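You operate a simulated robot arm through the tools that you are given. There is no shell and no other tool. Be economical: measure what you need, move in short steps, check, and stop when the job is done.

You are at the controls of a simulated two-armed robot. One attempt, no reset.

## Task
Hold the white bowl on the top of table 1 steady with one hand, lift the blue cube out of it with the other and set it down on the top of table 1.

The check looks at the end state, three seconds after you hand in, the way a careful person would. Anything else that was tipped, shoved, dropped, spilled or broken makes it a failure.

## Robot
Two 7-joint arms with three-finger grippers on one trunk, on a base that drives. Base frame: it is fixed to the floor where the robot stands at the start and does not move with it; the origin is under the middle of the robot, x ahead of it, y to its left, z up; the surface under the hand at the start is at about z = 0.76. Readings come in m, rad, newtons and seconds.
The left shoulder is at the start at [0.07, 0.146, 1.112], the right one opposite. With the tool pointing down near the work surface each hand reaches from about 0.28 to 0.68 m from the robot's upright axis, wherever it stands, measured 20 degrees to its own side. Places, roughly: blue cube (3x3x3 cm) [0.5, -0.2, 0.8]; top of table 1 [0.8, 2, 0.8]. Payload 2.2 kg a hand.
The tool frame of a hand sits at the grasp point between the pads (the TCP): z along the fingers, y along the line on which they close. The tips reach 0.028 m beyond it. The gripper opens to 0.102 m. The gripper's body begins 0.071 m behind the TCP.
Orientation is that of the tool frame in the base frame, as a unit quaternion [x, y, z, w]. With the fingers straight down and closing along the base's y, the tool's x points along the base's -x, its y along +y and its z along -z.

## Interface
- The arms move only by the tool step_arm. It takes "left_series", "right_series" or both (then of equal length, played together; a hand with none holds still); each is one flat list of numbers, 7 for each row, row after row: the turn, a rotation vector about the base's x, y, z in rad, then the shift along the base's x, y, z in m, then the opening, from 0 (shut) to 1 (fully open). In form: [rx, ry, rz, tx, ty, tz, gripper, rx, ry, rz, tx, ty, tz, gripper, ...]. A call has 1 to 8 rows; each row shifts and turns the commanded pose from where the row before left it. A row lasts 0.2 s, in which the tool goes at most 0.05 m and 0.15 rad; a call with a longer step from one row to the next is refused whole, and so is a gripper value outside its range. A pose out of reach is approached as far as the arm can. The call stops where the force on the tool passes 40 N (or 10 N more than at its start, if that is more) or the arm is blocked; 0.2 s more then pass. Each finger halts on what it meets, pressing with about 34 N; the grip force reading is that of the motor and also rises with nothing between the fingers. The clock runs only during rows and for 0.2 s after the last one: add rows that do not move to give the fingers time. The reply holds the time, the measured pose of the TCP, the force on the tool along the base axes, the opening and the grip force, in the units named above and with some noise, with the torque about the TCP (base axes, N m) and any sound that the robot's microphone picked up.
- Cameras (640 x 400 px; columns grow to the right, rows downward): "scene" is now at [0.1305, -0.0282, 1.3391]; the picture's right is [-0.31, -0.95, 0.00], its down [-0.56, 0.18, -0.81] and it looks along [0.77, -0.25, -0.59] (base axes); focal length 253 px, centre (320, 200). "left" rides on the left gripper at [0.072, 0.038, -0.086] in its tool frame; the picture's right is [-0.46, 0.89, 0.00], its down [-0.60, -0.32, -0.73] and it looks along [-0.65, -0.34, 0.68] (tool axes); focal length 256 px, centre (320, 200). "right" rides on the right gripper at [0.069, 0.044, -0.086] in its tool frame; the picture's right is [-0.53, 0.85, 0.00], its down [-0.58, -0.36, -0.73] and it looks along [-0.62, -0.39, 0.68] (tool axes); focal length 256 px, centre (320, 200).
- snapshot(camera): a new picture of that camera. The clock stands still meanwhile.
- lift_body(by): slides the trunk up (or, below 0, down) by that many m; the arms and the scene camera ride with it, the base frame stays. It gives what a move gives, with no picture.
- steer(legs): drives the robot by 1 to 6 legs, each [ahead, left, turn to the left] in m, m and rad, along the robot's own axes; the way and the turn of a leg run together, so that a leg with both is an arc; at most 1.5 m and 3.142 rad a leg. The arms and the cameras ride along, it lands a little off, and it stops where it bumps. It gives what a move gives.
- turn_head(pan, tilt): turns the head with the scene camera to pan (to the left, within 1.501 rad either way) and tilt (down, from -0.506 to 1.204), counted from straight ahead of the robot. It gives what a move gives.
- measure_at(camera, pixels): for up to 12 pixels [column, row] of the newest picture of that camera ("zoom" is the newest enlarged one), the place [x, y, z] in the base frame of the surface seen there, good to about 0.002 m. The clock stands still meanwhile.
- enlarge(camera, box): a new picture of the part [left, top, right, bottom] of that camera's present view, enlarged. The clock stands still meanwhile.
- finish_job(): hands the job in; it is judged then, once.

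Keep the steps short. Do not move on a guess: measure, check each grasp and each placing, and mend mistakes. In all there are 80 turns and 78 pictures (those below and enlarged ones count). Leave the grippers open and the arms clear of the work at the hand-in unless told otherwise, and finish with a single line.

The tools are called after "Request:" by a JSON object that holds its "op" and its "data". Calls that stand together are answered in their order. step_arm: Moves the arms, as the interface text tells. Its arguments: {"type":"object","properties":{"left_series":{"type":"array","items":{"type":"number"}},"right_series":{"type":"array","items":{"type":"number"}}},"required":[]} The other tools are called the same way: lift_body (by) slides the trunk up or down; steer (legs) drives the base; turn_head (pan, tilt) turns the head that bears the scene camera; snapshot (camera) takes a picture; measure_at (camera, pixels) gives the place of the surface under pixels of a picture; enlarge (camera, box) takes an enlarged picture of a part of a camera's view; finish_job () hands the job in.

At the start:

```text
time_s: 0.0
left_position: [0.4767, -0.0027, 1.1825]
left_ee_rot: [0.0, 1.0, 0.0, 0.0]
left_ft_force: [-0.8, 0.3, -0.6]
left_ft_torque: [0.01, 0.0, -0.02]
left_finger_gap: 0.102
left_gripper_force: 0.1
right_position: [0.3271, -0.3467, 1.0045]
right_ee_rot: [0.0, 1.0, 0.0, 0.0]
right_ft_force: [0.5, 0.0, -0.1]
right_ft_torque: [-0.02, -0.02, 0.0]
right_finger_gap: 0.102
right_gripper_force: 0.0
trunk travel left (down, up): [-0.65, 0.29]
robot x, y, heading: [0.0026, -0.0041, -0.001]
head pan, tilt: [-0.318, 0.628]
```

scene: 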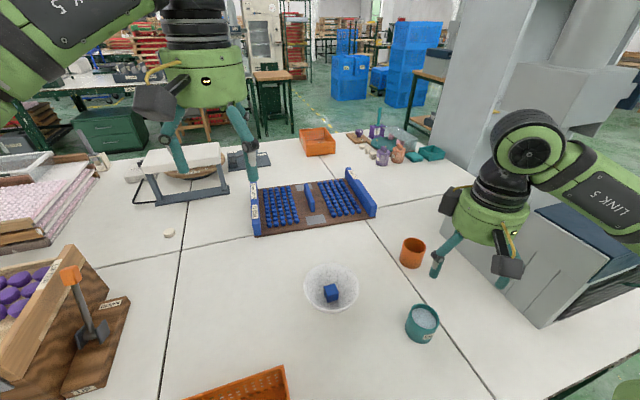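
right: 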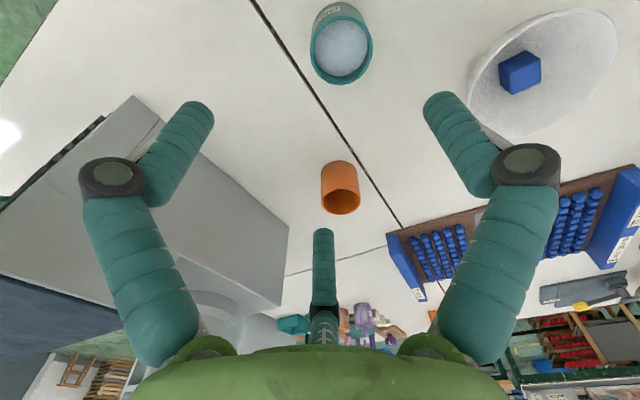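
left: 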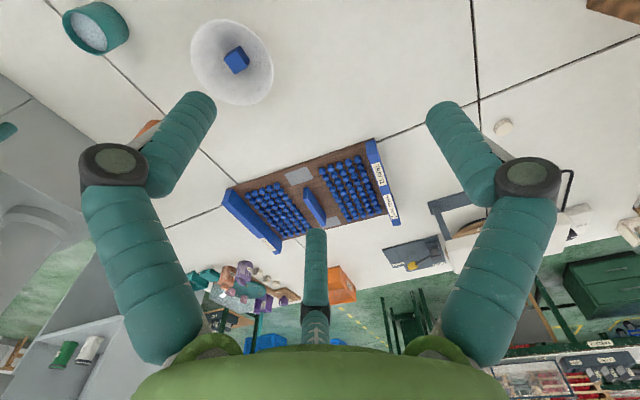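

I see the white bowl near scene pixel (330,288) with the blue cube inside. I'll enlarge that region to measure the bowl and cube.

Request:
{"op": "enlarge", "data": {"camera": "scene", "box": [270, 230, 450, 350]}}

```text
3.33 times, centred on (360, 290) of scene
```

zoom: 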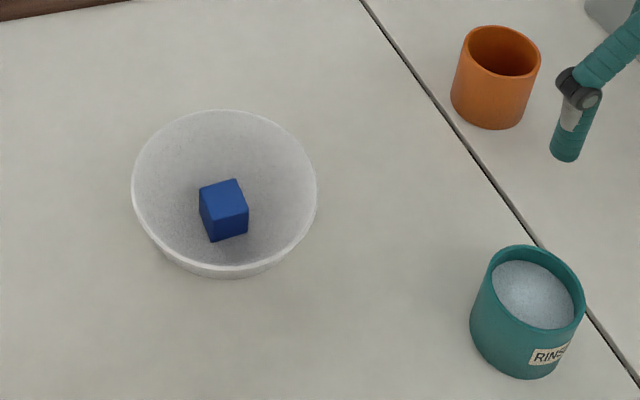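

Now I measure the rim (far, left, near, right), the cube's top corners, the bowl floor, and the table and cups around it.

Request:
{"op": "measure_at", "data": {"camera": "zoom", "pixels": [[222, 111], [133, 190], [222, 267], [315, 195], [202, 189], [236, 181], [247, 208], [212, 216], [190, 225], [100, 300], [350, 250], [527, 260]]}}

Request:
{"op": "turn_head", "data": {"pan": 0.9, "tilt": 0.5}}

Request:
{"op": "snapshot", "data": {"camera": "scene"}}

```text
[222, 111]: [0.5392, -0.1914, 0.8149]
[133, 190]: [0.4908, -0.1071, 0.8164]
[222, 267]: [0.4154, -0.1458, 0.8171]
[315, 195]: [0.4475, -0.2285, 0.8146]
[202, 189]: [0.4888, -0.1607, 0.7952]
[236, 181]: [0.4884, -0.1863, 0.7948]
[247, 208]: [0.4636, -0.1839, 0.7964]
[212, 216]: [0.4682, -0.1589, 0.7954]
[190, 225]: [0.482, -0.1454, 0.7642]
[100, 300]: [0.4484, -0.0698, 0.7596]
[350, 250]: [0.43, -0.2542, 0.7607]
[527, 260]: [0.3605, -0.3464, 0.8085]
```

```text
time_s: 1.4
left_position: [0.4776, -0.0052, 1.1828]
left_ee_rot: [0.0, 1.0, 0.0, 0.0]
left_ft_force: [-0.5, 0.0, 0.5]
left_ft_torque: [-0.03, 0.01, 0.01]
left_finger_gap: 0.1021
left_gripper_force: 0.0
right_position: [0.3275, -0.3468, 1.0051]
right_ee_rot: [0.0, 1.0, 0.0, 0.001]
right_ft_force: [-0.1, -0.2, 0.0]
right_ft_torque: [-0.01, 0.01, -0.01]
right_finger_gap: 0.1022
right_gripper_force: 0.0
trunk travel left (down, up): [-0.65, 0.29]
robot x, y, heading: [-0.0003, 0.0006, -0.006]
head pan, tilt: [0.901, 0.499]
```

```text
73 pictures are left
```

scene: 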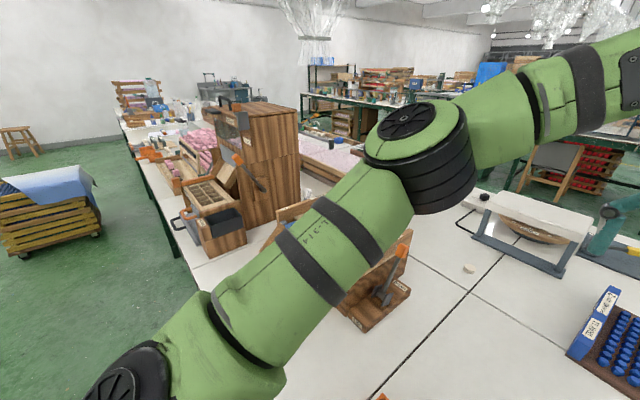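

The bowl's table runs far to the left, with its centre near y=2, so it is table 1. Readings so far:
- **Bowl:** rim centre about (0.475,-0.168), radius about 0.064, rim z 0.816.
- **Cube:** about (0.477,-0.172), top z 0.795, nearly aligned with the base axes.

I'll turn the head back and enlarge the bowl to get its wall profile.

Request:
{"op": "turn_head", "data": {"pan": -0.318, "tilt": 0.8}}

Request:
{"op": "enlarge", "data": {"camera": "scene", "box": [272, 190, 384, 260]}}

Request:
{"op": "snapshot", "data": {"camera": "scene"}}

```text
time_s: 2.8
left_position: [0.4764, -0.0039, 1.1827]
left_ee_rot: [0.0, 1.0, 0.0, 0.0]
left_ft_force: [0.0, -0.1, -0.9]
left_ft_torque: [0.02, -0.02, 0.01]
left_finger_gap: 0.1018
left_gripper_force: 0.0
right_position: [0.3288, -0.346, 1.0049]
right_ee_rot: [0.0, 1.0, 0.0, -0.001]
right_ft_force: [-0.1, 1.0, -1.0]
right_ft_torque: [0.01, 0.02, 0.0]
right_finger_gap: 0.1021
right_gripper_force: 0.1
trunk travel left (down, up): [-0.65, 0.29]
robot x, y, heading: [0.0, 0.0033, 0.002]
head pan, tilt: [-0.318, 0.799]
```

```text
5.71 times, centred on (328, 225) of scene
```

zoom: 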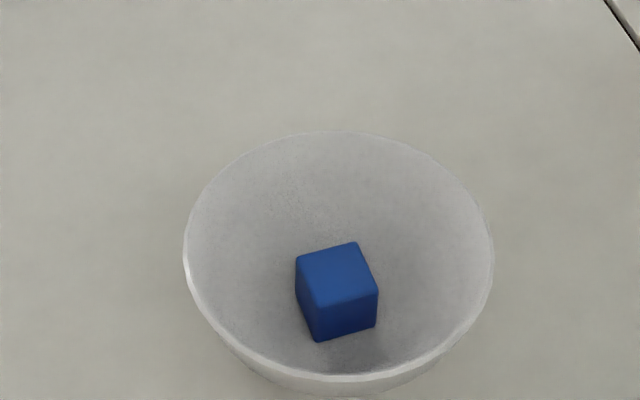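

```text
71 pictures are left
```

scene: 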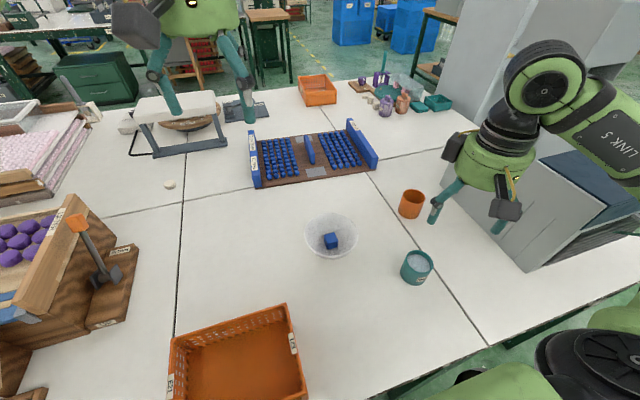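

Now I measure down the far wall, across the left wall, and at the cube's top corners.

Request:
{"op": "measure_at", "data": {"camera": "zoom", "pixels": [[340, 134], [340, 165], [340, 195], [340, 220], [187, 255], [215, 262], [245, 268], [280, 276], [299, 258], [355, 245], [375, 290], [317, 305]]}}

Request:
{"op": "measure_at", "data": {"camera": "scene", "pixels": [[285, 308], [300, 375], [170, 360], [170, 184], [420, 252], [420, 285], [411, 190], [268, 185], [372, 165], [240, 280], [330, 310], [400, 330]]}}

```text
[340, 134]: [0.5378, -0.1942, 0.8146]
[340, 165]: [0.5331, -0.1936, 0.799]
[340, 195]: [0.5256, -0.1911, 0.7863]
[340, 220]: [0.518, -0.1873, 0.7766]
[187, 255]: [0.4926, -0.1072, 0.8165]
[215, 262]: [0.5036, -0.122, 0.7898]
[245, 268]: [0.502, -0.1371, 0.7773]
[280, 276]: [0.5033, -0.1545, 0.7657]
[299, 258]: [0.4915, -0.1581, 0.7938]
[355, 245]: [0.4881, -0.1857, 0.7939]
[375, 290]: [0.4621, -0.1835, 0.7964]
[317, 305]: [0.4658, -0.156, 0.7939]
```

```text
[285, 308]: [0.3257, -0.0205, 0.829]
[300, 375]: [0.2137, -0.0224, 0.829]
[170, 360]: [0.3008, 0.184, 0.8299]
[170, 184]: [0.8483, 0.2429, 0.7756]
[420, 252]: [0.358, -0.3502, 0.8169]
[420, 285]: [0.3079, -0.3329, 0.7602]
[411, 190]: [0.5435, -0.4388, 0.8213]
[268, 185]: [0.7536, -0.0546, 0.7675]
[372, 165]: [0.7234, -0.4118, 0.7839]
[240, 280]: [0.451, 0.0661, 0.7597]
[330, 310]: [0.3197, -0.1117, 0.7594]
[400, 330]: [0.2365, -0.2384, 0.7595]
```

Readings now:
- **Cube:** centre (0.477,-0.171), yaw about -0.1 rad, top z 0.795.
- **Bowl:** the wall near the rim leans out about 16–20°. Its left rim is at about (0.477,-0.102).

My plan is for the left hand to pinch the left rim, leaning outward by 0.5 rad. The right hand will close along x on the cube, leaning toward -y. First, the left hand goes to a pre-pose back along its approach line, and the right hand starts yawing in place, high up.

Request:
{"op": "step_arm", "data": {"left_series": [-0.0833, 0, 0, 0, -0.008, -0.048, 0.5, -0.0833, 0, 0, 0, -0.008, -0.048, 0.5, -0.0833, 0, 0, 0, -0.008, -0.048, 0.5, -0.0833, 0, 0, 0, -0.008, -0.048, 0.5, -0.0833, 0, 0, 0, -0.008, -0.048, 0.5, -0.0833, 0, 0, 0, -0.008, -0.048, 0.5], "right_series": [0, 0, 0.14, 0, 0, 0.01, 0.5, 0, 0, 0.14, 0, 0, 0.01, 0.5, 0, 0, 0.14, 0, 0, 0.01, 0.5, 0, 0, 0.14, 0, 0, 0.01, 0.5, 0, 0, 0.14, 0, 0, 0, 0.5, 0, 0, 0.14, 0, 0, 0, 0.5]}}

Request:
{"op": "snapshot", "data": {"camera": "scene"}}

Request:
{"op": "snapshot", "data": {"camera": "left"}}

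```text
time_s: 4.2
left_position: [0.4773, -0.0479, 0.8932]
left_ee_rot: [-0.001, 0.968, -0.25, 0.0]
left_ft_force: [0.8, 0.0, -0.1]
left_ft_torque: [0.02, 0.03, -0.01]
left_finger_gap: 0.0511
left_gripper_force: 0.0
right_position: [0.3189, -0.3132, 1.0446]
right_ee_rot: [-0.407, 0.913, -0.001, 0.0]
right_ft_force: [0.3, 0.3, -0.3]
right_ft_torque: [-0.03, 0.04, 0.0]
right_finger_gap: 0.0512
right_gripper_force: 0.1
right hand out of reach, approached as far as the arm can: row 6
trunk travel left (down, up): [-0.65, 0.29]
robot x, y, heading: [0.0014, 0.0021, 0.001]
head pan, tilt: [-0.318, 0.799]
```

```text
70 pictures are left
```

scene: 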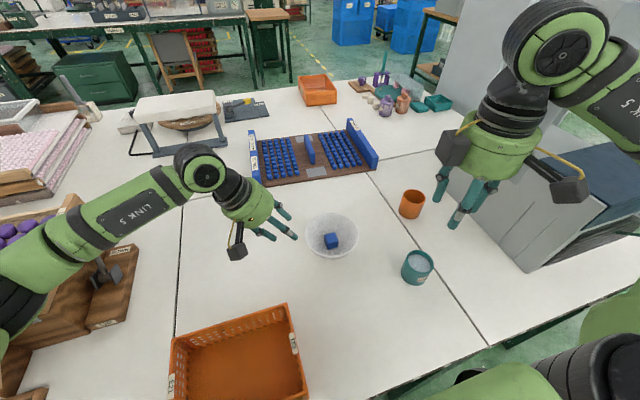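

```text
69 pictures are left
```

left: 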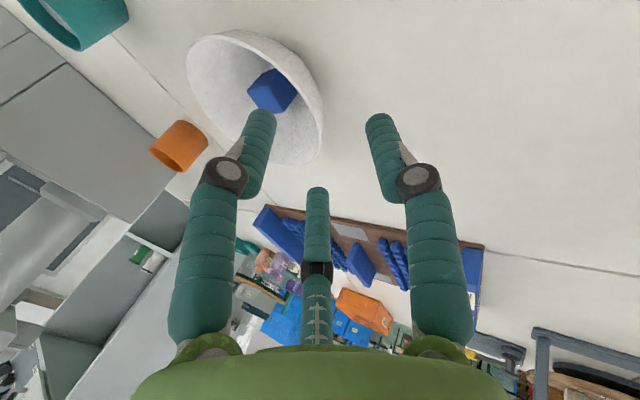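

The picture shows a third digit at (316,200) between the two fingers. I'll measure where the digits' tips are so that none of them hits the bowl.

Request:
{"op": "measure_at", "data": {"camera": "left", "pixels": [[316, 192], [316, 230], [316, 268], [262, 115], [265, 150], [378, 122], [385, 150], [225, 175], [300, 75], [320, 120], [255, 40], [300, 390]]}}

Request:
{"op": "enlarge", "data": {"camera": "scene", "box": [200, 160, 376, 270]}}

```text
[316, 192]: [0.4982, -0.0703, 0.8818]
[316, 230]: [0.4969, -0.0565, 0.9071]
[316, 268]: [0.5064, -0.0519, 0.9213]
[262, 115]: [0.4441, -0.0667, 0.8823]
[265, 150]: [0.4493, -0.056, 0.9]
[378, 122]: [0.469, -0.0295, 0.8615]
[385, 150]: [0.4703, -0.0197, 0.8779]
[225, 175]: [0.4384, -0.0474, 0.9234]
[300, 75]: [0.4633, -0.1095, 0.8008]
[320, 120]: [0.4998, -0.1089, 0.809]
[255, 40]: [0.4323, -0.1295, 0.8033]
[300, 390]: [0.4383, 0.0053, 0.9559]
```

```text
3.64 times, centred on (288, 215) of scene
```

zoom: 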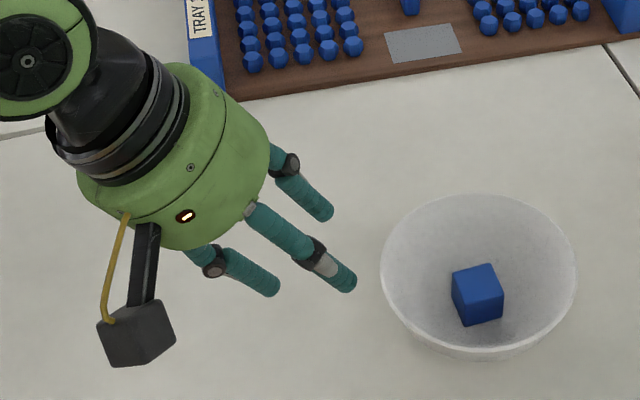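

The hand looks like it has three digits: one at tool +y and two at -y beside ±x. I'll plan clearances for that. The bowl is clear for now. The right hand stopped at 0.84 rad yaw because it was too close in. I'll move it forward to high over the area right of the bowl while finishing the yaw.

Request:
{"op": "step_arm", "data": {"right_series": [0, 0, 0, 0.03, 0.015, 0, 0.5, 0, 0, 0.1, 0.03, 0.015, 0, 0.5, 0, 0, 0.1, 0.03, 0.015, 0, 0.5, 0, 0, 0.13, 0.03, 0.015, 0, 0.5, 0, 0, 0.15, 0.03, 0.015, 0, 0.5, 0, 0, 0.15, 0, 0.015, 0, 0.5, 0.15, 0, 0, 0, 0, 0, 0.5, 0.15, 0, 0, 0, 0, 0, 0.5]}}

Request:
{"op": "snapshot", "data": {"camera": "scene"}}

Request:
{"op": "snapshot", "data": {"camera": "right"}}

```text
time_s: 6.0
left_position: [0.4755, -0.0501, 0.8943]
left_ee_rot: [0.0, 0.969, -0.247, 0.0]
left_ft_force: [0.2, -0.7, -0.4]
left_ft_torque: [0.01, -0.03, -0.03]
left_finger_gap: 0.051
left_gripper_force: 0.0
right_position: [0.3397, -0.1101, 1.0388]
right_ee_rot: [-0.663, 0.734, 0.111, 0.101]
right_ft_force: [-0.8, 1.0, -0.1]
right_ft_torque: [0.01, 0.0, 0.02]
right_finger_gap: 0.0511
right_gripper_force: 0.1
right hand out of reach, approached as far as the arm can: row 2, 3, 4, 5, 6, 7, 8
trunk travel left (down, up): [-0.65, 0.29]
robot x, y, heading: [0.001, 0.0005, -0.003]
head pan, tilt: [-0.318, 0.799]
```

```text
67 pictures are left
```

scene: 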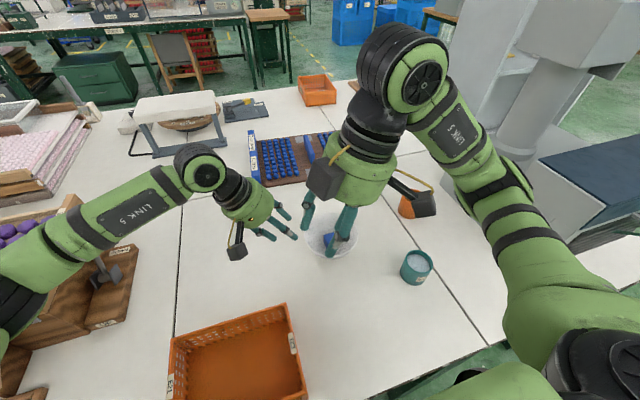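

```text
66 pictures are left
```

right: 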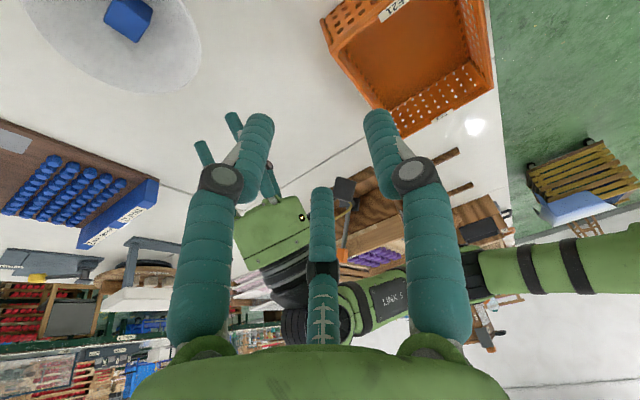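

The right hand reached the yaw, but its position was pulled to (0.34,-0.11), so that wrist pose doesn't work. New plan: the right hand stays near zero yaw and closes along y, since the cube is aligned. The left hand grips the rim further round, toward +x+y, leaning out more to leave room. First I undo the right hand's lean and yaw while moving it right.

Request:
{"op": "step_arm", "data": {"right_series": [-0.15, 0, 0, 0, -0.01, 0, 0.5, -0.15, 0, 0, 0, -0.01, 0, 0.5, 0, 0, -0.15, 0, -0.01, 0, 0.5, 0, 0, -0.15, 0, -0.01, 0, 0.5, 0, 0, -0.15, 0, -0.01, 0, 0.5, 0, 0, -0.15, 0, -0.01, 0, 0.5, 0, 0, -0.15, 0, -0.01, 0, 0.5, 0, 0, -0.15, 0, -0.01, 0, 0.5]}}

```text
time_s: 7.8
left_position: [0.4757, -0.0487, 0.8939]
left_ee_rot: [0.0, 0.969, -0.247, 0.001]
left_ft_force: [-0.4, -0.4, 0.7]
left_ft_torque: [0.02, -0.02, -0.03]
left_finger_gap: 0.051
left_gripper_force: 0.0
right_position: [0.34, -0.189, 1.0383]
right_ee_rot: [-0.28, 0.96, 0.0, 0.0]
right_ft_force: [-0.5, 0.0, 0.1]
right_ft_torque: [0.01, 0.0, -0.01]
right_finger_gap: 0.0509
right_gripper_force: 0.0
trunk travel left (down, up): [-0.65, 0.29]
robot x, y, heading: [-0.0026, 0.001, -0.001]
head pan, tilt: [-0.318, 0.799]
```

The commanded pose has followed the measured one. I'll finish the right yaw to -0.1 while moving it clear to the right, and bring the left hand to its new pre-pose (rim azimuth 0.4 toward +x, lean 0.62).

Request:
{"op": "step_arm", "data": {"left_series": [0, 0, -0.1, 0.0116, -0.002, 0, 0.6, 0, 0, -0.1, 0.0116, -0.002, 0, 0.6, 0, 0, -0.1, 0.0116, -0.002, 0, 0.6, 0, 0, -0.1, 0.0116, -0.002, 0, 0.6, -0.11, 0.047, 0, 0, 0, -0.006, 0.6], "right_series": [0, 0, -0.1334, 0.01, -0.02, 0, 0.5, 0, 0, -0.1334, 0.01, -0.02, 0, 0.5, 0, 0, -0.1334, 0.01, -0.02, 0, 0.5, 0, 0, -0.1334, 0.01, -0.02, 0, 0.5, 0, 0, -0.1334, 0.01, -0.02, 0, 0.5]}}

Request:
{"op": "snapshot", "data": {"camera": "left"}}

Request:
{"op": "enlarge", "data": {"camera": "scene", "box": [200, 130, 440, 280]}}

```text
time_s: 9.0
left_position: [0.526, -0.0598, 0.8891]
left_ee_rot: [0.189, 0.933, -0.299, -0.06]
left_ft_force: [0.1, 1.1, 0.3]
left_ft_torque: [-0.02, 0.0, -0.02]
left_finger_gap: 0.0612
left_gripper_force: 0.1
right_position: [0.3909, -0.2891, 1.0379]
right_ee_rot: [0.05, 0.999, -0.001, 0.0]
right_ft_force: [0.1, 0.1, -0.6]
right_ft_torque: [-0.01, 0.0, 0.03]
right_finger_gap: 0.0511
right_gripper_force: 0.0
trunk travel left (down, up): [-0.65, 0.29]
robot x, y, heading: [0.0031, 0.002, 0.002]
head pan, tilt: [-0.318, 0.799]
```

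```text
65 pictures are left
```

left: 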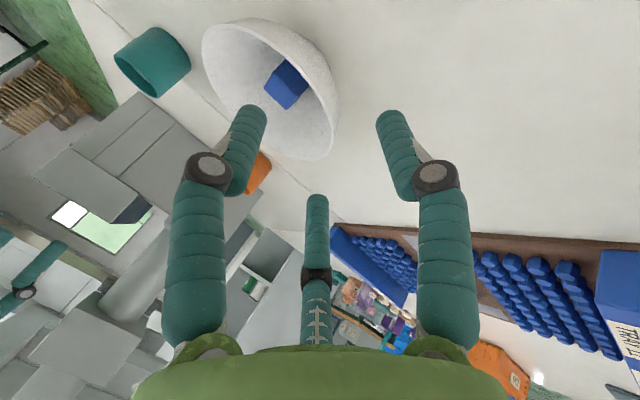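

```text
2.67 times, centred on (320, 205) of scene
```

zoom: 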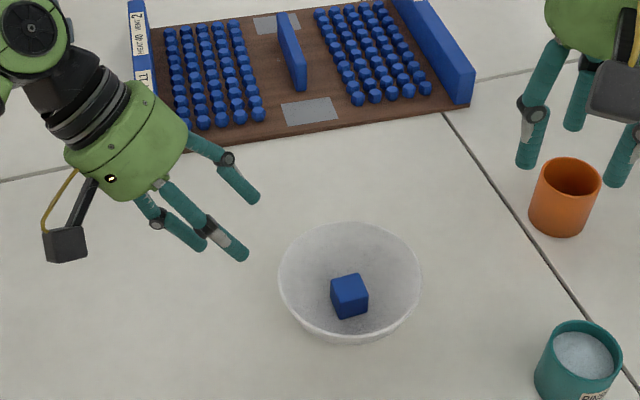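

I'm measuring points on each digit's tip to learn exactly where they sit in the tool frame.

Request:
{"op": "measure_at", "data": {"camera": "left", "pixels": [[255, 110], [245, 125], [240, 160], [390, 115], [396, 135], [405, 165], [317, 200], [317, 230], [317, 255], [300, 50], [325, 90], [318, 135]]}}

```text
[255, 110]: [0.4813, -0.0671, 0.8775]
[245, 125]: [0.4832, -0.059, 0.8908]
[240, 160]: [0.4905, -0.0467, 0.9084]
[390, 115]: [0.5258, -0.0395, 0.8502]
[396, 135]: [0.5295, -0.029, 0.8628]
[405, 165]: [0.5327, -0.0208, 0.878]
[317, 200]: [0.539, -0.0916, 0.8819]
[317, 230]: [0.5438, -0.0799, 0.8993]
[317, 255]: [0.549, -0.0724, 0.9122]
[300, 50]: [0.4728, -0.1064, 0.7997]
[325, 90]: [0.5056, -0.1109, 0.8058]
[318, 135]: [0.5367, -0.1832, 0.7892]
```

The three digits close concentrically, 120° apart, with inner radius equal to half the gap. To avoid tilting the bowl when I pinch it, the hand's lean should match the wall (about 0.33 rad). So I'll move the left grip to azimuth 0.8 (toward +x+y) with lean 0.35. Later the right hand will lean back toward the robot to make room. I'm moving the left hand to that pre-pose, with tips still about 4 cm above the rim.

Request:
{"op": "step_arm", "data": {"left_series": [0, 0, -0.1, 0.004, -0.01, 0, 0.6, 0, 0, -0.1, 0.004, -0.01, 0, 0.6, 0, 0, -0.1, 0.004, -0.01, 0, 0.6, 0, 0, -0.1, 0.004, -0.01, 0, 0.6, 0.0905, -0.093, 0, 0, -0.002, 0.001, 0.6, 0.0905, -0.093, 0, 0, 0, 0.001, 0.6]}}

Request:
{"op": "snapshot", "data": {"camera": "left"}}

Request:
{"op": "enlarge", "data": {"camera": "scene", "box": [200, 130, 440, 280]}}

```text
time_s: 10.4
left_position: [0.5281, -0.0779, 0.8903]
left_ee_rot: [0.276, 0.943, -0.183, -0.021]
left_ft_force: [0.7, 0.1, -0.1]
left_ft_torque: [-0.03, 0.0, -0.01]
left_finger_gap: 0.061
left_gripper_force: 0.0
left hand out of reach, approached as far as the arm can: row 2, 3, 4
right_position: [0.3912, -0.2898, 1.0382]
right_ee_rot: [0.048, 0.999, 0.0, 0.0]
right_ft_force: [0.6, -0.5, 0.6]
right_ft_torque: [0.01, 0.0, 0.03]
right_finger_gap: 0.0509
right_gripper_force: 0.1
trunk travel left (down, up): [-0.65, 0.29]
robot x, y, heading: [0.0004, 0.0031, -0.001]
head pan, tilt: [-0.318, 0.799]
```

```text
63 pictures are left
```

left: 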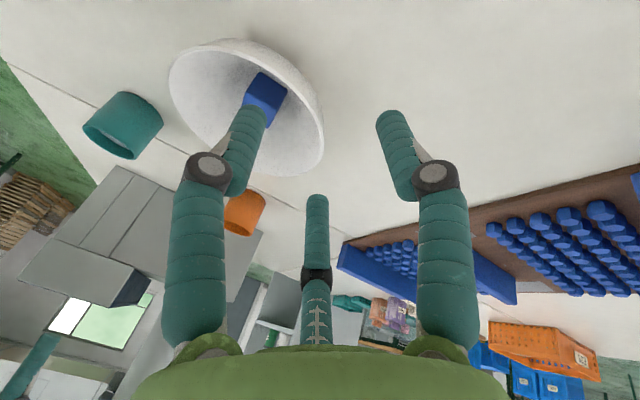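

```text
2.67 times, centred on (320, 205) of scene
```

zoom: 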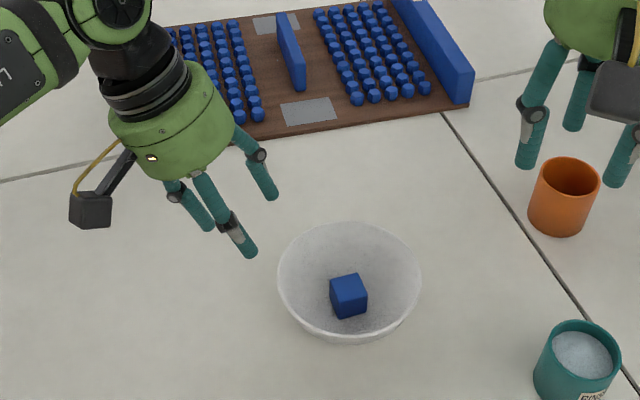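

The left wrist limits at about 0.57 rad yaw, and its lean is now 0.37, which matches the wall well. I'll take rim azimuth about 0.5. The grip TCP is (0.5085,-0.1055,0.825), entered 8 mm inward. Next I move horizontally above it, then look.

Request:
{"op": "step_arm", "data": {"left_series": [0, 0, 0, -0.0117, -0.0173, 0, 0.6, 0, 0, 0, -0.0117, -0.0173, 0, 0.6, 0, 0, 0, 0, 0, -0.025, 0.6]}}

Request:
{"op": "snapshot", "data": {"camera": "left"}}

Request:
{"op": "enlarge", "data": {"camera": "scene", "box": [240, 160, 400, 260]}}

```text
time_s: 11.2
left_position: [0.5076, -0.1103, 0.8648]
left_ee_rot: [0.275, 0.943, -0.185, -0.021]
left_ft_force: [0.3, 0.7, -0.3]
left_ft_torque: [0.0, 0.02, -0.01]
left_finger_gap: 0.0609
left_gripper_force: 0.1
right_position: [0.3915, -0.2885, 1.0379]
right_ee_rot: [0.048, 0.999, -0.001, 0.001]
right_ft_force: [0.7, -0.6, 0.0]
right_ft_torque: [-0.03, -0.01, 0.01]
right_finger_gap: 0.0509
right_gripper_force: 0.0
trunk travel left (down, up): [-0.65, 0.29]
robot x, y, heading: [0.0013, 0.0007, 0.002]
head pan, tilt: [-0.318, 0.799]
```

```text
61 pictures are left
```

left: 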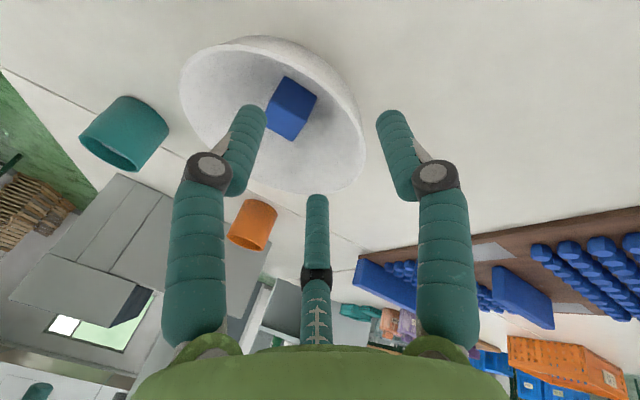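

```text
4.00 times, centred on (320, 210) of scene
```

zoom: 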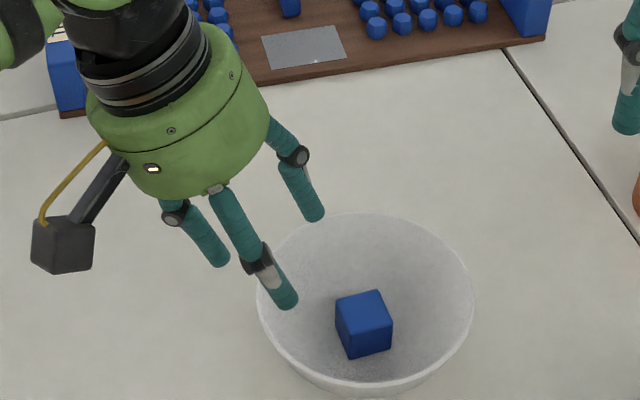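

The tips are still about 3 cm above the rim. Computed clearances are at least 6 mm. I go down 2 cm more and look again.

Request:
{"op": "step_arm", "data": {"left_series": [0, 0, 0, -0.002, -0.002, -0.01, 0.6, 0, 0, 0, 0, 0, -0.01, 0.6]}}

Request:
{"op": "enlarge", "data": {"camera": "scene", "box": [256, 170, 384, 250]}}

Request:
{"op": "snapshot", "data": {"camera": "left"}}

```text
time_s: 11.8
left_position: [0.5046, -0.1143, 0.8452]
left_ee_rot: [0.276, 0.943, -0.184, -0.021]
left_ft_force: [0.0, 0.1, 0.2]
left_ft_torque: [-0.01, -0.02, 0.02]
left_finger_gap: 0.061
left_gripper_force: 0.1
right_position: [0.3909, -0.2889, 1.038]
right_ee_rot: [0.047, 0.999, 0.0, 0.0]
right_ft_force: [-0.2, 0.5, 0.1]
right_ft_torque: [0.04, 0.01, 0.01]
right_finger_gap: 0.051
right_gripper_force: 0.1
trunk travel left (down, up): [-0.65, 0.29]
robot x, y, heading: [0.0007, 0.0001, 0.0]
head pan, tilt: [-0.318, 0.799]
```

```text
5.00 times, centred on (320, 210) of scene
```

zoom: 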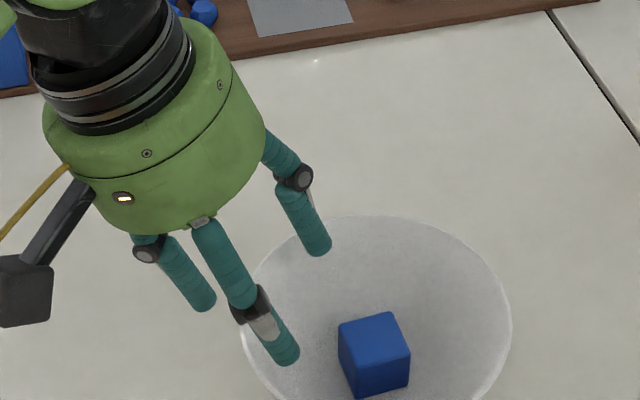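

```text
58 pictures are left
```

left: 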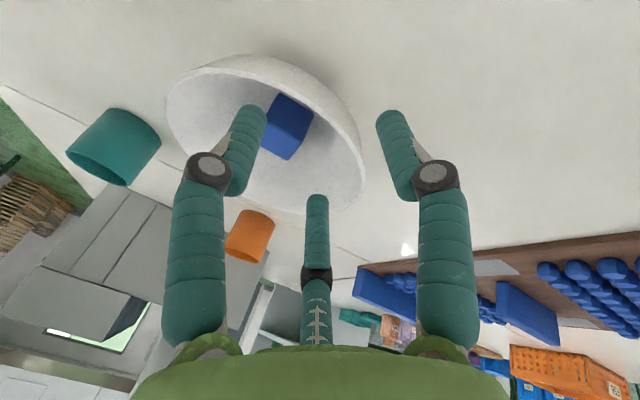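

Digits A (285,350) and C (318,240) are both inside the rim, and B is outside. I lower the last 2 cm.

Request:
{"op": "step_arm", "data": {"left_series": [0, 0, 0, 0, 0, -0.01, 0.6, 0, 0, 0, 0, 0, -0.01, 0.6]}}

Request:
{"op": "enlarge", "data": {"camera": "scene", "box": [256, 180, 384, 260]}}

Request:
{"op": "snapshot", "data": {"camera": "left"}}

```text
time_s: 12.4
left_position: [0.5039, -0.1152, 0.8248]
left_ee_rot: [0.276, 0.943, -0.184, -0.02]
left_ft_force: [1.5, -1.4, 2.1]
left_ft_torque: [-0.02, 0.04, 0.05]
left_finger_gap: 0.0608
left_gripper_force: 0.0
right_position: [0.3917, -0.2892, 1.0378]
right_ee_rot: [0.048, 0.999, 0.0, 0.001]
right_ft_force: [-0.7, -0.1, -1.0]
right_ft_torque: [0.01, 0.02, -0.01]
right_finger_gap: 0.051
right_gripper_force: 0.1
trunk travel left (down, up): [-0.65, 0.29]
robot x, y, heading: [-0.0006, 0.0021, -0.002]
head pan, tilt: [-0.318, 0.799]
```

```text
5.00 times, centred on (320, 220) of scene
```

zoom: 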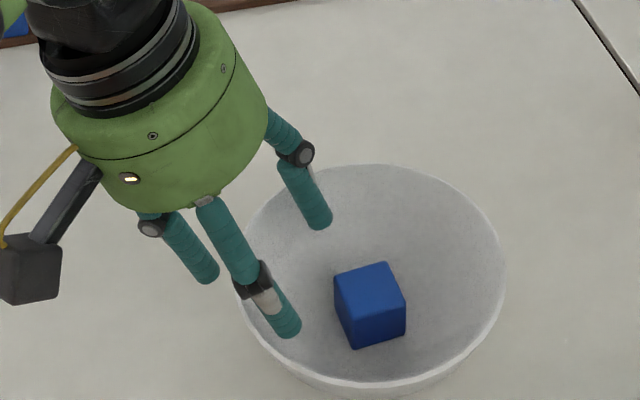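

```text
56 pictures are left
```

left: 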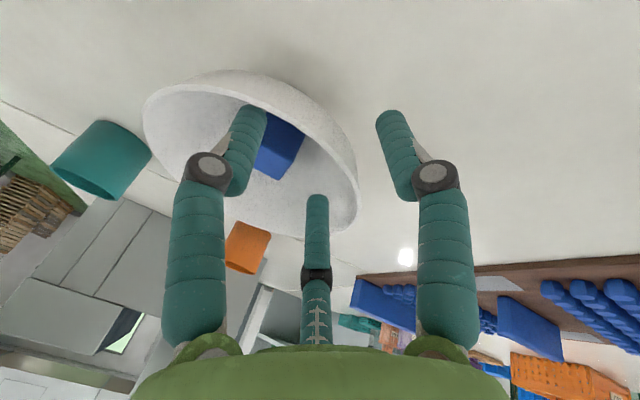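

The force rose slightly, to about 2 N. I'm checking whether the bowl shifted: rim far, right and near points, plus the cube's corners.

Request:
{"op": "measure_at", "data": {"camera": "zoom", "pixels": [[380, 166], [501, 270], [370, 385], [335, 275], [387, 263], [404, 300], [350, 312], [285, 330], [318, 222], [212, 275]]}}

Request:
{"op": "step_arm", "data": {"left_series": [0, 0, 0, 0, 0, 0, 0.6]}}

```text
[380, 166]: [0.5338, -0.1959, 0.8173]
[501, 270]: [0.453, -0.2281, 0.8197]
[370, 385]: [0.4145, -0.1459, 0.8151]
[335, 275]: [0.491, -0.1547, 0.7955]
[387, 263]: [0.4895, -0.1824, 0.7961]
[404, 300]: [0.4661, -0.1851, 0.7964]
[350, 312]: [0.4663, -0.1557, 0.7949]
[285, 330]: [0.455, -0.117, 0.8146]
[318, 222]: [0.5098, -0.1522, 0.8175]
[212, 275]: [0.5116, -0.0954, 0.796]
```

```text
time_s: 12.8
left_position: [0.504, -0.1141, 0.8257]
left_ee_rot: [0.275, 0.943, -0.184, -0.021]
left_ft_force: [0.4, -0.6, 0.0]
left_ft_torque: [-0.03, 0.03, 0.04]
left_finger_gap: 0.0612
left_gripper_force: 0.0
right_position: [0.3919, -0.2895, 1.0373]
right_ee_rot: [0.048, 0.999, 0.0, 0.001]
right_ft_force: [1.6, 0.4, 1.1]
right_ft_torque: [0.0, 0.0, -0.01]
right_finger_gap: 0.051
right_gripper_force: 0.0
trunk travel left (down, up): [-0.65, 0.29]
robot x, y, heading: [-0.0038, -0.0011, -0.005]
head pan, tilt: [-0.318, 0.799]
```

That was noise: the force is back to zero and the bowl hasn't moved. I narrow the fingers to 0.3 first (wall still between them), then shift 9 mm outward to centre on the wall.

Request:
{"op": "step_arm", "data": {"left_series": [0, 0, 0, 0, 0, 0, 0.35, 0, 0, 0, 0.0025, 0.0045, 0, 0.3, 0, 0, 0, 0.002, 0.004, 0, 0.3]}}

Request:
{"op": "enlarge", "data": {"camera": "scene", "box": [256, 180, 384, 260]}}

Request:
{"op": "enlarge", "data": {"camera": "left", "box": [160, 50, 480, 250]}}

```text
time_s: 13.6
left_position: [0.5084, -0.1072, 0.8254]
left_ee_rot: [0.277, 0.943, -0.184, -0.02]
left_ft_force: [-0.2, -1.9, 0.7]
left_ft_torque: [-0.04, 0.07, 0.03]
left_finger_gap: 0.0308
left_gripper_force: 0.4
right_position: [0.39, -0.2902, 1.0374]
right_ee_rot: [0.048, 0.999, 0.0, 0.001]
right_ft_force: [-0.1, 0.2, 0.2]
right_ft_torque: [-0.02, -0.02, -0.01]
right_finger_gap: 0.0509
right_gripper_force: 0.1
trunk travel left (down, up): [-0.65, 0.29]
robot x, y, heading: [-0.0018, -0.0027, 0.001]
head pan, tilt: [-0.318, 0.799]
```

```text
5.00 times, centred on (320, 220) of scene
```

zoom: 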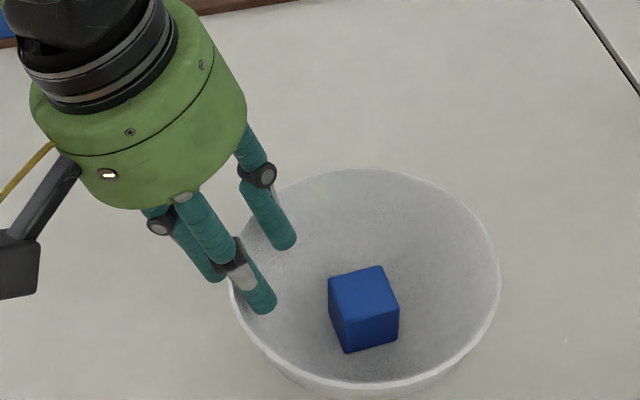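

```text
2.00 times, centred on (320, 150) of left
```

zoom: 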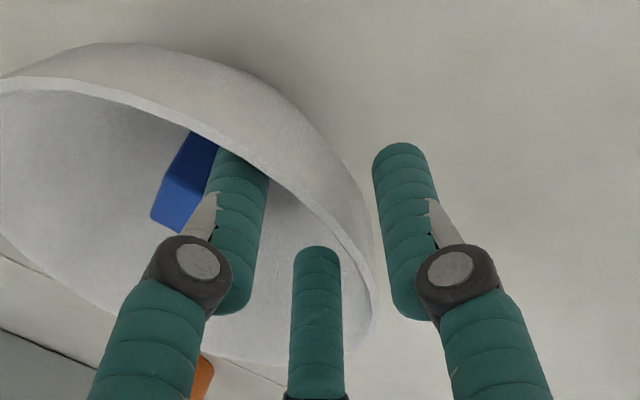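

Digit A (250,165 in the left view) is about touching the inner wall while C still has room. I shift a few mm tangentially (+x,-y) so both inner digits face the wall evenly, then close gradually.

Request:
{"op": "step_arm", "data": {"left_series": [0, 0, 0, 0.005, -0.004, 0, 0.3, 0, 0, 0, 0, 0, 0, 0.2]}}

Request:
{"op": "enlarge", "data": {"camera": "scene", "box": [256, 180, 384, 260]}}

Request:
{"op": "enlarge", "data": {"camera": "left", "box": [160, 50, 480, 250]}}

```text
time_s: 14.2
left_position: [0.5147, -0.1098, 0.8264]
left_ee_rot: [0.276, 0.943, -0.183, -0.02]
left_ft_force: [-0.5, -1.3, 0.0]
left_ft_torque: [0.0, 0.01, 0.02]
left_finger_gap: 0.0204
left_gripper_force: 0.2
right_position: [0.3911, -0.2907, 1.0372]
right_ee_rot: [0.048, 0.999, 0.0, 0.0]
right_ft_force: [0.4, -0.2, -0.7]
right_ft_torque: [0.02, 0.04, 0.02]
right_finger_gap: 0.0509
right_gripper_force: 0.0
trunk travel left (down, up): [-0.65, 0.29]
robot x, y, heading: [0.0002, -0.0016, 0.0]
head pan, tilt: [-0.318, 0.799]
```

```text
5.00 times, centred on (320, 220) of scene
```

zoom: 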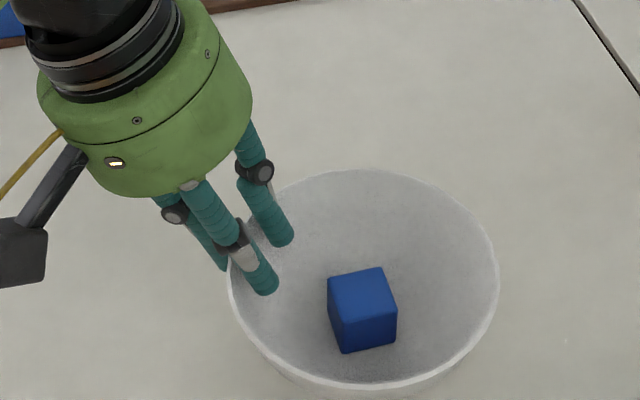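

```text
2.00 times, centred on (320, 150) of left
```

zoom: 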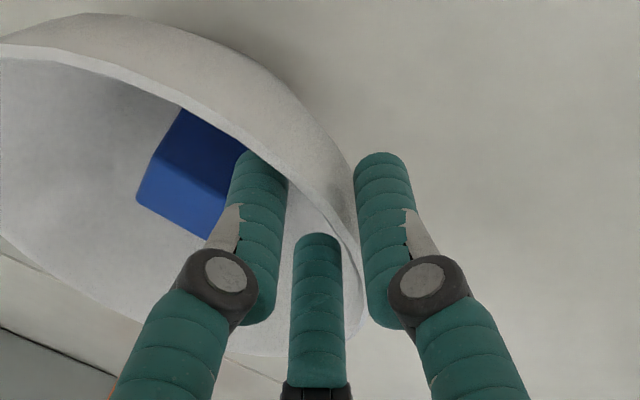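

The wall now lies between the digits and the bowl is steady. I close in small steps, with idle rows to watch the force.

Request:
{"op": "step_arm", "data": {"left_series": [0, 0, 0, 0, 0, 0, 0.16, 0, 0, 0, 0, 0, 0, 0.12, 0, 0, 0, 0, 0, 0, 0.12]}}

Request:
{"op": "enlarge", "data": {"camera": "scene", "box": [256, 180, 384, 260]}}

Request:
{"op": "enlarge", "data": {"camera": "left", "box": [160, 50, 480, 250]}}

```text
time_s: 15.0
left_position: [0.515, -0.1106, 0.8263]
left_ee_rot: [0.276, 0.943, -0.183, -0.021]
left_ft_force: [-2.1, -0.1, 0.6]
left_ft_torque: [0.02, 0.04, 0.03]
left_finger_gap: 0.0128
left_gripper_force: 0.7
right_position: [0.3907, -0.2891, 1.0381]
right_ee_rot: [0.049, 0.999, -0.001, 0.0]
right_ft_force: [0.4, 0.1, 0.1]
right_ft_torque: [-0.03, -0.01, -0.03]
right_finger_gap: 0.051
right_gripper_force: 0.0
trunk travel left (down, up): [-0.65, 0.29]
robot x, y, heading: [0.0026, -0.004, -0.002]
head pan, tilt: [-0.318, 0.799]
```

```text
5.00 times, centred on (320, 220) of scene
```

zoom: 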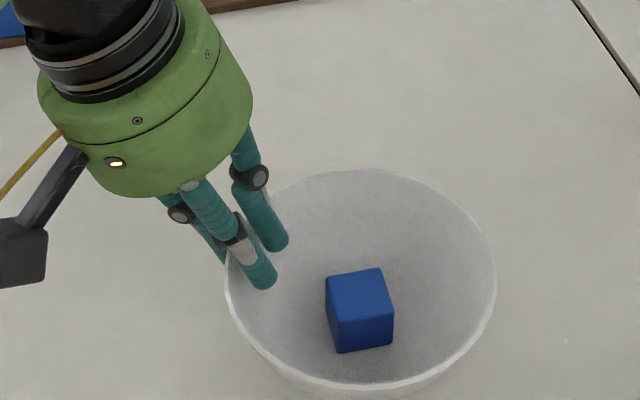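

```text
2.00 times, centred on (320, 150) of left
```

zoom: 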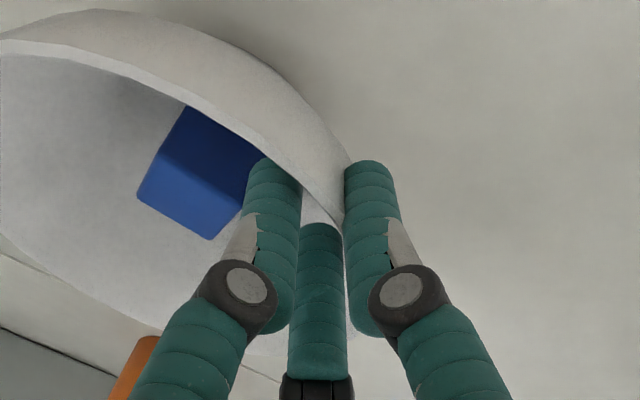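

Nearly in contact. I continue closing gently.

Request:
{"op": "step_arm", "data": {"left_series": [0, 0, 0, 0, 0, 0, 0.09, 0, 0, 0, 0, 0, 0, 0.07, 0, 0, 0, 0, 0, 0, 0.07]}}

Request:
{"op": "enlarge", "data": {"camera": "scene", "box": [256, 180, 384, 260]}}

```text
time_s: 15.8
left_position: [0.5134, -0.109, 0.8252]
left_ee_rot: [0.276, 0.943, -0.184, -0.021]
left_ft_force: [-0.3, -0.1, -2.2]
left_ft_torque: [0.08, -0.07, -0.02]
left_finger_gap: 0.0089
left_gripper_force: 33.8
right_position: [0.3903, -0.289, 1.0375]
right_ee_rot: [0.047, 0.999, 0.0, 0.0]
right_ft_force: [-0.5, 0.2, 0.1]
right_ft_torque: [0.02, 0.01, -0.01]
right_finger_gap: 0.0508
right_gripper_force: 0.1
trunk travel left (down, up): [-0.65, 0.29]
robot x, y, heading: [-0.0019, 0.0009, -0.001]
head pan, tilt: [-0.318, 0.799]
```

```text
5.00 times, centred on (320, 220) of scene
```

zoom: 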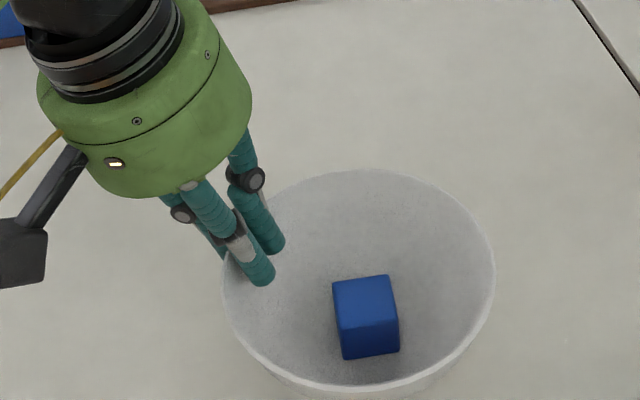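

It is gripped: gap 0.0089, grip force 34 N. The cube rotated slightly. I measure the rim for tilt and the cube again.

Request:
{"op": "measure_at", "data": {"camera": "zoom", "pixels": [[370, 170], [492, 270], [365, 386], [228, 300], [334, 285], [387, 277], [398, 318], [342, 325], [450, 320], [300, 340], [400, 220], [275, 385]]}}

```text
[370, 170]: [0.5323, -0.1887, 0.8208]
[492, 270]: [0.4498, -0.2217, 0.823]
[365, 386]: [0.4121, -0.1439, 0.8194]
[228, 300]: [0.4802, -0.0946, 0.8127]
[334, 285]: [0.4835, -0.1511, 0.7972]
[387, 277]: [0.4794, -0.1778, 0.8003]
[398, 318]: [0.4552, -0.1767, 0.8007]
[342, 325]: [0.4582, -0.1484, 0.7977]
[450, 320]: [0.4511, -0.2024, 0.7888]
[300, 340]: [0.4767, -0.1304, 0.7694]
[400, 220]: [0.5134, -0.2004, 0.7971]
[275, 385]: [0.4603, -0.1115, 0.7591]
```

The bowl tilted about 0.07 rad (right rim 0.823, left 0.813). I level it by rotating the left hand back 0.07 rad about the tangent, raising it 2 mm to avoid pressing into the table.

Request:
{"op": "step_arm", "data": {"left_series": [0.02, -0.012, 0, 0, 0, 0.001, 0.07, 0.02, -0.012, 0, 0, 0, 0.001, 0.07, 0.02, -0.012, 0, 0, 0, 0, 0.07, 0, 0, 0, 0, 0, 0, 0.07]}}

Request:
{"op": "enlarge", "data": {"camera": "scene", "box": [256, 180, 384, 260]}}

Request:
{"op": "measure_at", "data": {"camera": "zoom", "pixels": [[370, 170], [492, 270], [365, 386], [228, 300], [334, 285], [387, 277], [398, 318], [342, 325]]}}

```text
time_s: 16.8
left_position: [0.5136, -0.1095, 0.828]
left_ee_rot: [0.278, 0.949, -0.151, -0.012]
left_ft_force: [-0.3, -0.1, -2.0]
left_ft_torque: [0.09, -0.07, -0.01]
left_finger_gap: 0.0085
left_gripper_force: 34.0
right_position: [0.3905, -0.289, 1.0363]
right_ee_rot: [0.049, 0.999, 0.0, 0.0]
right_ft_force: [0.0, 0.1, 0.6]
right_ft_torque: [0.0, 0.01, 0.0]
right_finger_gap: 0.051
right_gripper_force: 0.0
trunk travel left (down, up): [-0.65, 0.29]
robot x, y, heading: [0.0004, 0.0012, 0.001]
head pan, tilt: [-0.318, 0.799]
```

```text
5.00 times, centred on (320, 220) of scene
```

zoom: 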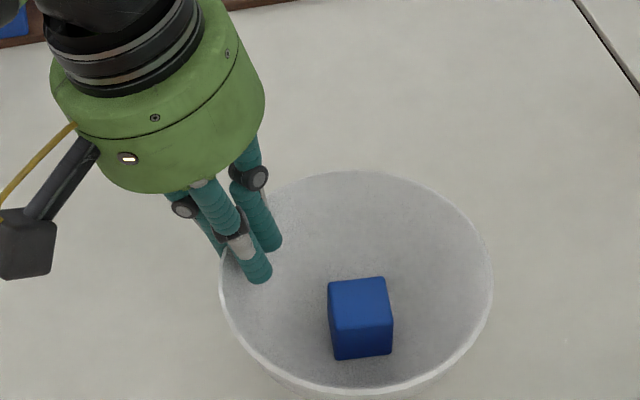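

```text
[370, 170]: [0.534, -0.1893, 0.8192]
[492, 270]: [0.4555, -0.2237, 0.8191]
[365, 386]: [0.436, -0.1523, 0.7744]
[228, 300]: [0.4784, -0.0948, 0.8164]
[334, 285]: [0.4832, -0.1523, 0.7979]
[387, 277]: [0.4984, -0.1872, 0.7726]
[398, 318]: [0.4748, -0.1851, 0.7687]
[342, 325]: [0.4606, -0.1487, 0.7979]
```

The bowl is near level (0.819/0.819/0.816) but about 2–3 mm high, with 2 N of its weight in my hand. I lower it 2 mm to rest on the table and re-measure the cube.

Request:
{"op": "step_arm", "data": {"left_series": [0.01, -0.006, 0, 0, 0, -0.0015, 0.07, 0, 0, 0, 0, 0, -0.001, 0.07, 0, 0, 0, 0, 0, 0, 0.07]}}

Request:
{"op": "enlarge", "data": {"camera": "scene", "box": [272, 190, 368, 250]}}

```text
time_s: 17.6
left_position: [0.5132, -0.1098, 0.8265]
left_ee_rot: [0.279, 0.95, -0.144, -0.009]
left_ft_force: [2.0, -0.1, 3.0]
left_ft_torque: [0.06, 0.1, -0.05]
left_finger_gap: 0.0085
left_gripper_force: 34.5
right_position: [0.3901, -0.2886, 1.0382]
right_ee_rot: [0.048, 0.999, 0.001, 0.0]
right_ft_force: [0.6, 0.2, 0.2]
right_ft_torque: [-0.04, -0.02, 0.01]
right_finger_gap: 0.0509
right_gripper_force: 0.1
trunk travel left (down, up): [-0.65, 0.29]
robot x, y, heading: [0.0019, -0.0021, 0.0]
head pan, tilt: [-0.318, 0.799]
```

```text
6.67 times, centred on (320, 220) of scene
```

zoom: 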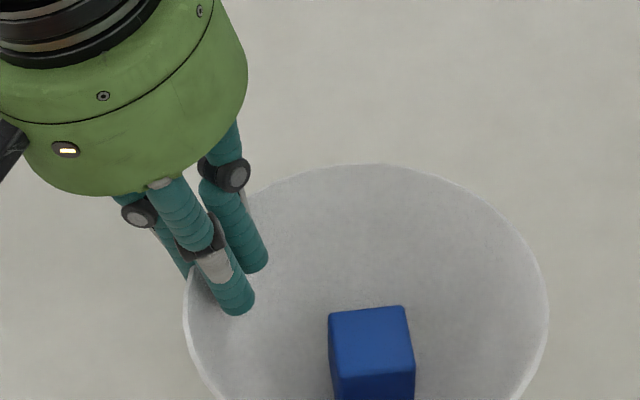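

The force is now +3 N up, so the bowl rests firmly on the table. I measure the cube's top corners and the palm's nearest edge.

Request:
{"op": "measure_at", "data": {"camera": "zoom", "pixels": [[331, 316], [402, 308], [412, 364], [335, 372], [371, 340], [380, 166], [546, 310], [245, 95], [150, 190], [232, 175], [238, 308]]}}

```text
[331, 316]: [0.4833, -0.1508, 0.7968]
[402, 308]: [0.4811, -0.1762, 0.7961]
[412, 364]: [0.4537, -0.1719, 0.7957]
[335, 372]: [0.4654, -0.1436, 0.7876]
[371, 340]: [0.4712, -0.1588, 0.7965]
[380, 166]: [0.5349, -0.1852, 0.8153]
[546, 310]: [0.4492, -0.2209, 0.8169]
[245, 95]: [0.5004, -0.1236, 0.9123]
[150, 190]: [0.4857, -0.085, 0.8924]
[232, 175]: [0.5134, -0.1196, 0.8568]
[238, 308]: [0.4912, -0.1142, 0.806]
```

The cube centre is (0.4685,-0.1615), yaw -0.12, top 0.796. The left palm's nearest edge is at (0.500,-0.124,0.912). The right hand will lean 0.25 rad back toward the robot, which gives about 2 cm of palm clearance and keeps the rear digit off the bowl floor. I move it to a high pre-pose at (0.437,-0.159,0.968).

Request:
{"op": "step_arm", "data": {"right_series": [-0.015, -0.124, 0, 0.0118, 0.0325, -0.0175, 0.55, -0.015, -0.124, 0, 0.0118, 0.0325, -0.0175, 0.55, 0, 0, -0.02, 0.0118, 0.0325, -0.0175, 0.55, 0, 0, 0, 0.0118, 0.0325, -0.0175, 0.55], "left_series": [0, 0, 0, 0, 0, 0, 0.07, 0, 0, 0, 0, 0, 0, 0.07, 0, 0, 0, 0, 0, 0, 0.07, 0, 0, 0, 0, 0, 0, 0.07]}}

Request:
{"op": "snapshot", "data": {"camera": "scene"}}

Request:
{"op": "snapshot", "data": {"camera": "right"}}

```text
time_s: 18.6
left_position: [0.5139, -0.1094, 0.8263]
left_ee_rot: [0.28, 0.949, -0.146, -0.01]
left_ft_force: [1.7, 0.2, 6.9]
left_ft_torque: [-0.01, 0.22, 0.0]
left_finger_gap: 0.0083
left_gripper_force: 34.0
right_position: [0.4364, -0.1594, 0.9655]
right_ee_rot: [0.059, 0.99, -0.011, 0.124]
right_ft_force: [0.7, 0.7, -0.3]
right_ft_torque: [0.02, -0.03, -0.02]
right_finger_gap: 0.056
right_gripper_force: 0.0
trunk travel left (down, up): [-0.65, 0.29]
robot x, y, heading: [-0.0018, -0.0008, 0.003]
head pan, tilt: [-0.318, 0.799]
```

```text
46 pictures are left
```

scene: 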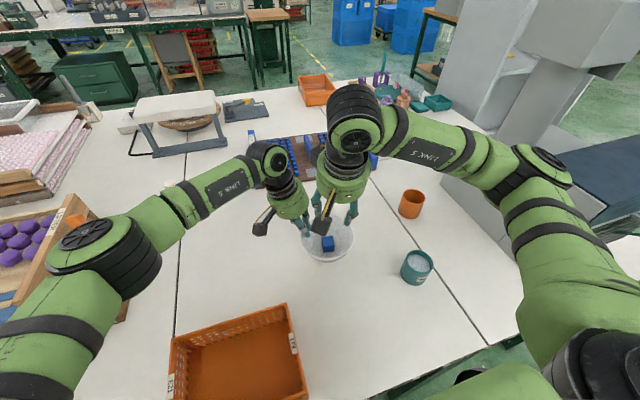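

```text
45 pictures are left
```

right: 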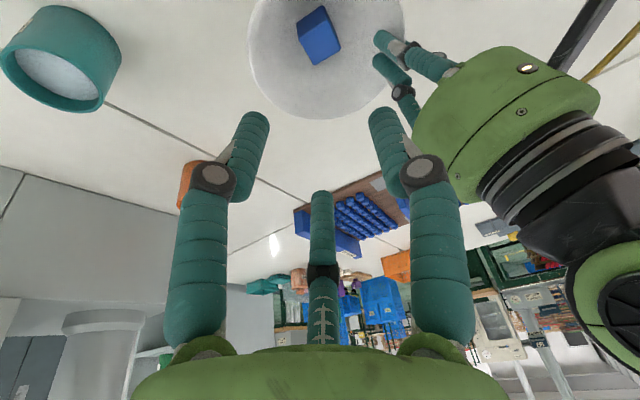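

The right hand is in place and the left hand still holds. I measure the left palm and wrist surfaces nearest to the right hand's way down, and the cube.

Request:
{"op": "measure_at", "data": {"camera": "right", "pixels": [[418, 135], [450, 185], [500, 220], [580, 280], [440, 100], [380, 40], [376, 62], [300, 20], [325, 10], [340, 42], [314, 60], [400, 95]]}}

Request:
{"op": "enlarge", "data": {"camera": "scene", "box": [240, 150, 400, 270]}}

```text
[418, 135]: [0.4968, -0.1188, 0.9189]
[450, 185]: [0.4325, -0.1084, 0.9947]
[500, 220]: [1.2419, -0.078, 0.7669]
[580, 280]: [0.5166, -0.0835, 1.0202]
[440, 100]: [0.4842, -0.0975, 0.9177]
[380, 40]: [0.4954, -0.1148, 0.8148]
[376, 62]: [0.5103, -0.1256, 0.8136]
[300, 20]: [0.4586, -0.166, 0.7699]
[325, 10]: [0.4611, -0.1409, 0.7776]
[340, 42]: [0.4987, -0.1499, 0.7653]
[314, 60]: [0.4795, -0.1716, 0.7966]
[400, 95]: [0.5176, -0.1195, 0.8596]
```

```text
3.33 times, centred on (320, 210) of scene
```

zoom: 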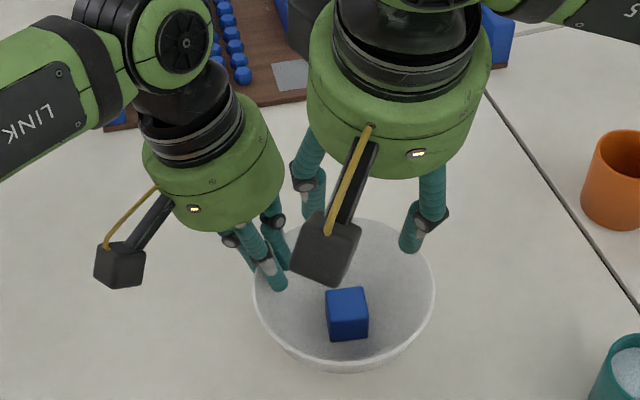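

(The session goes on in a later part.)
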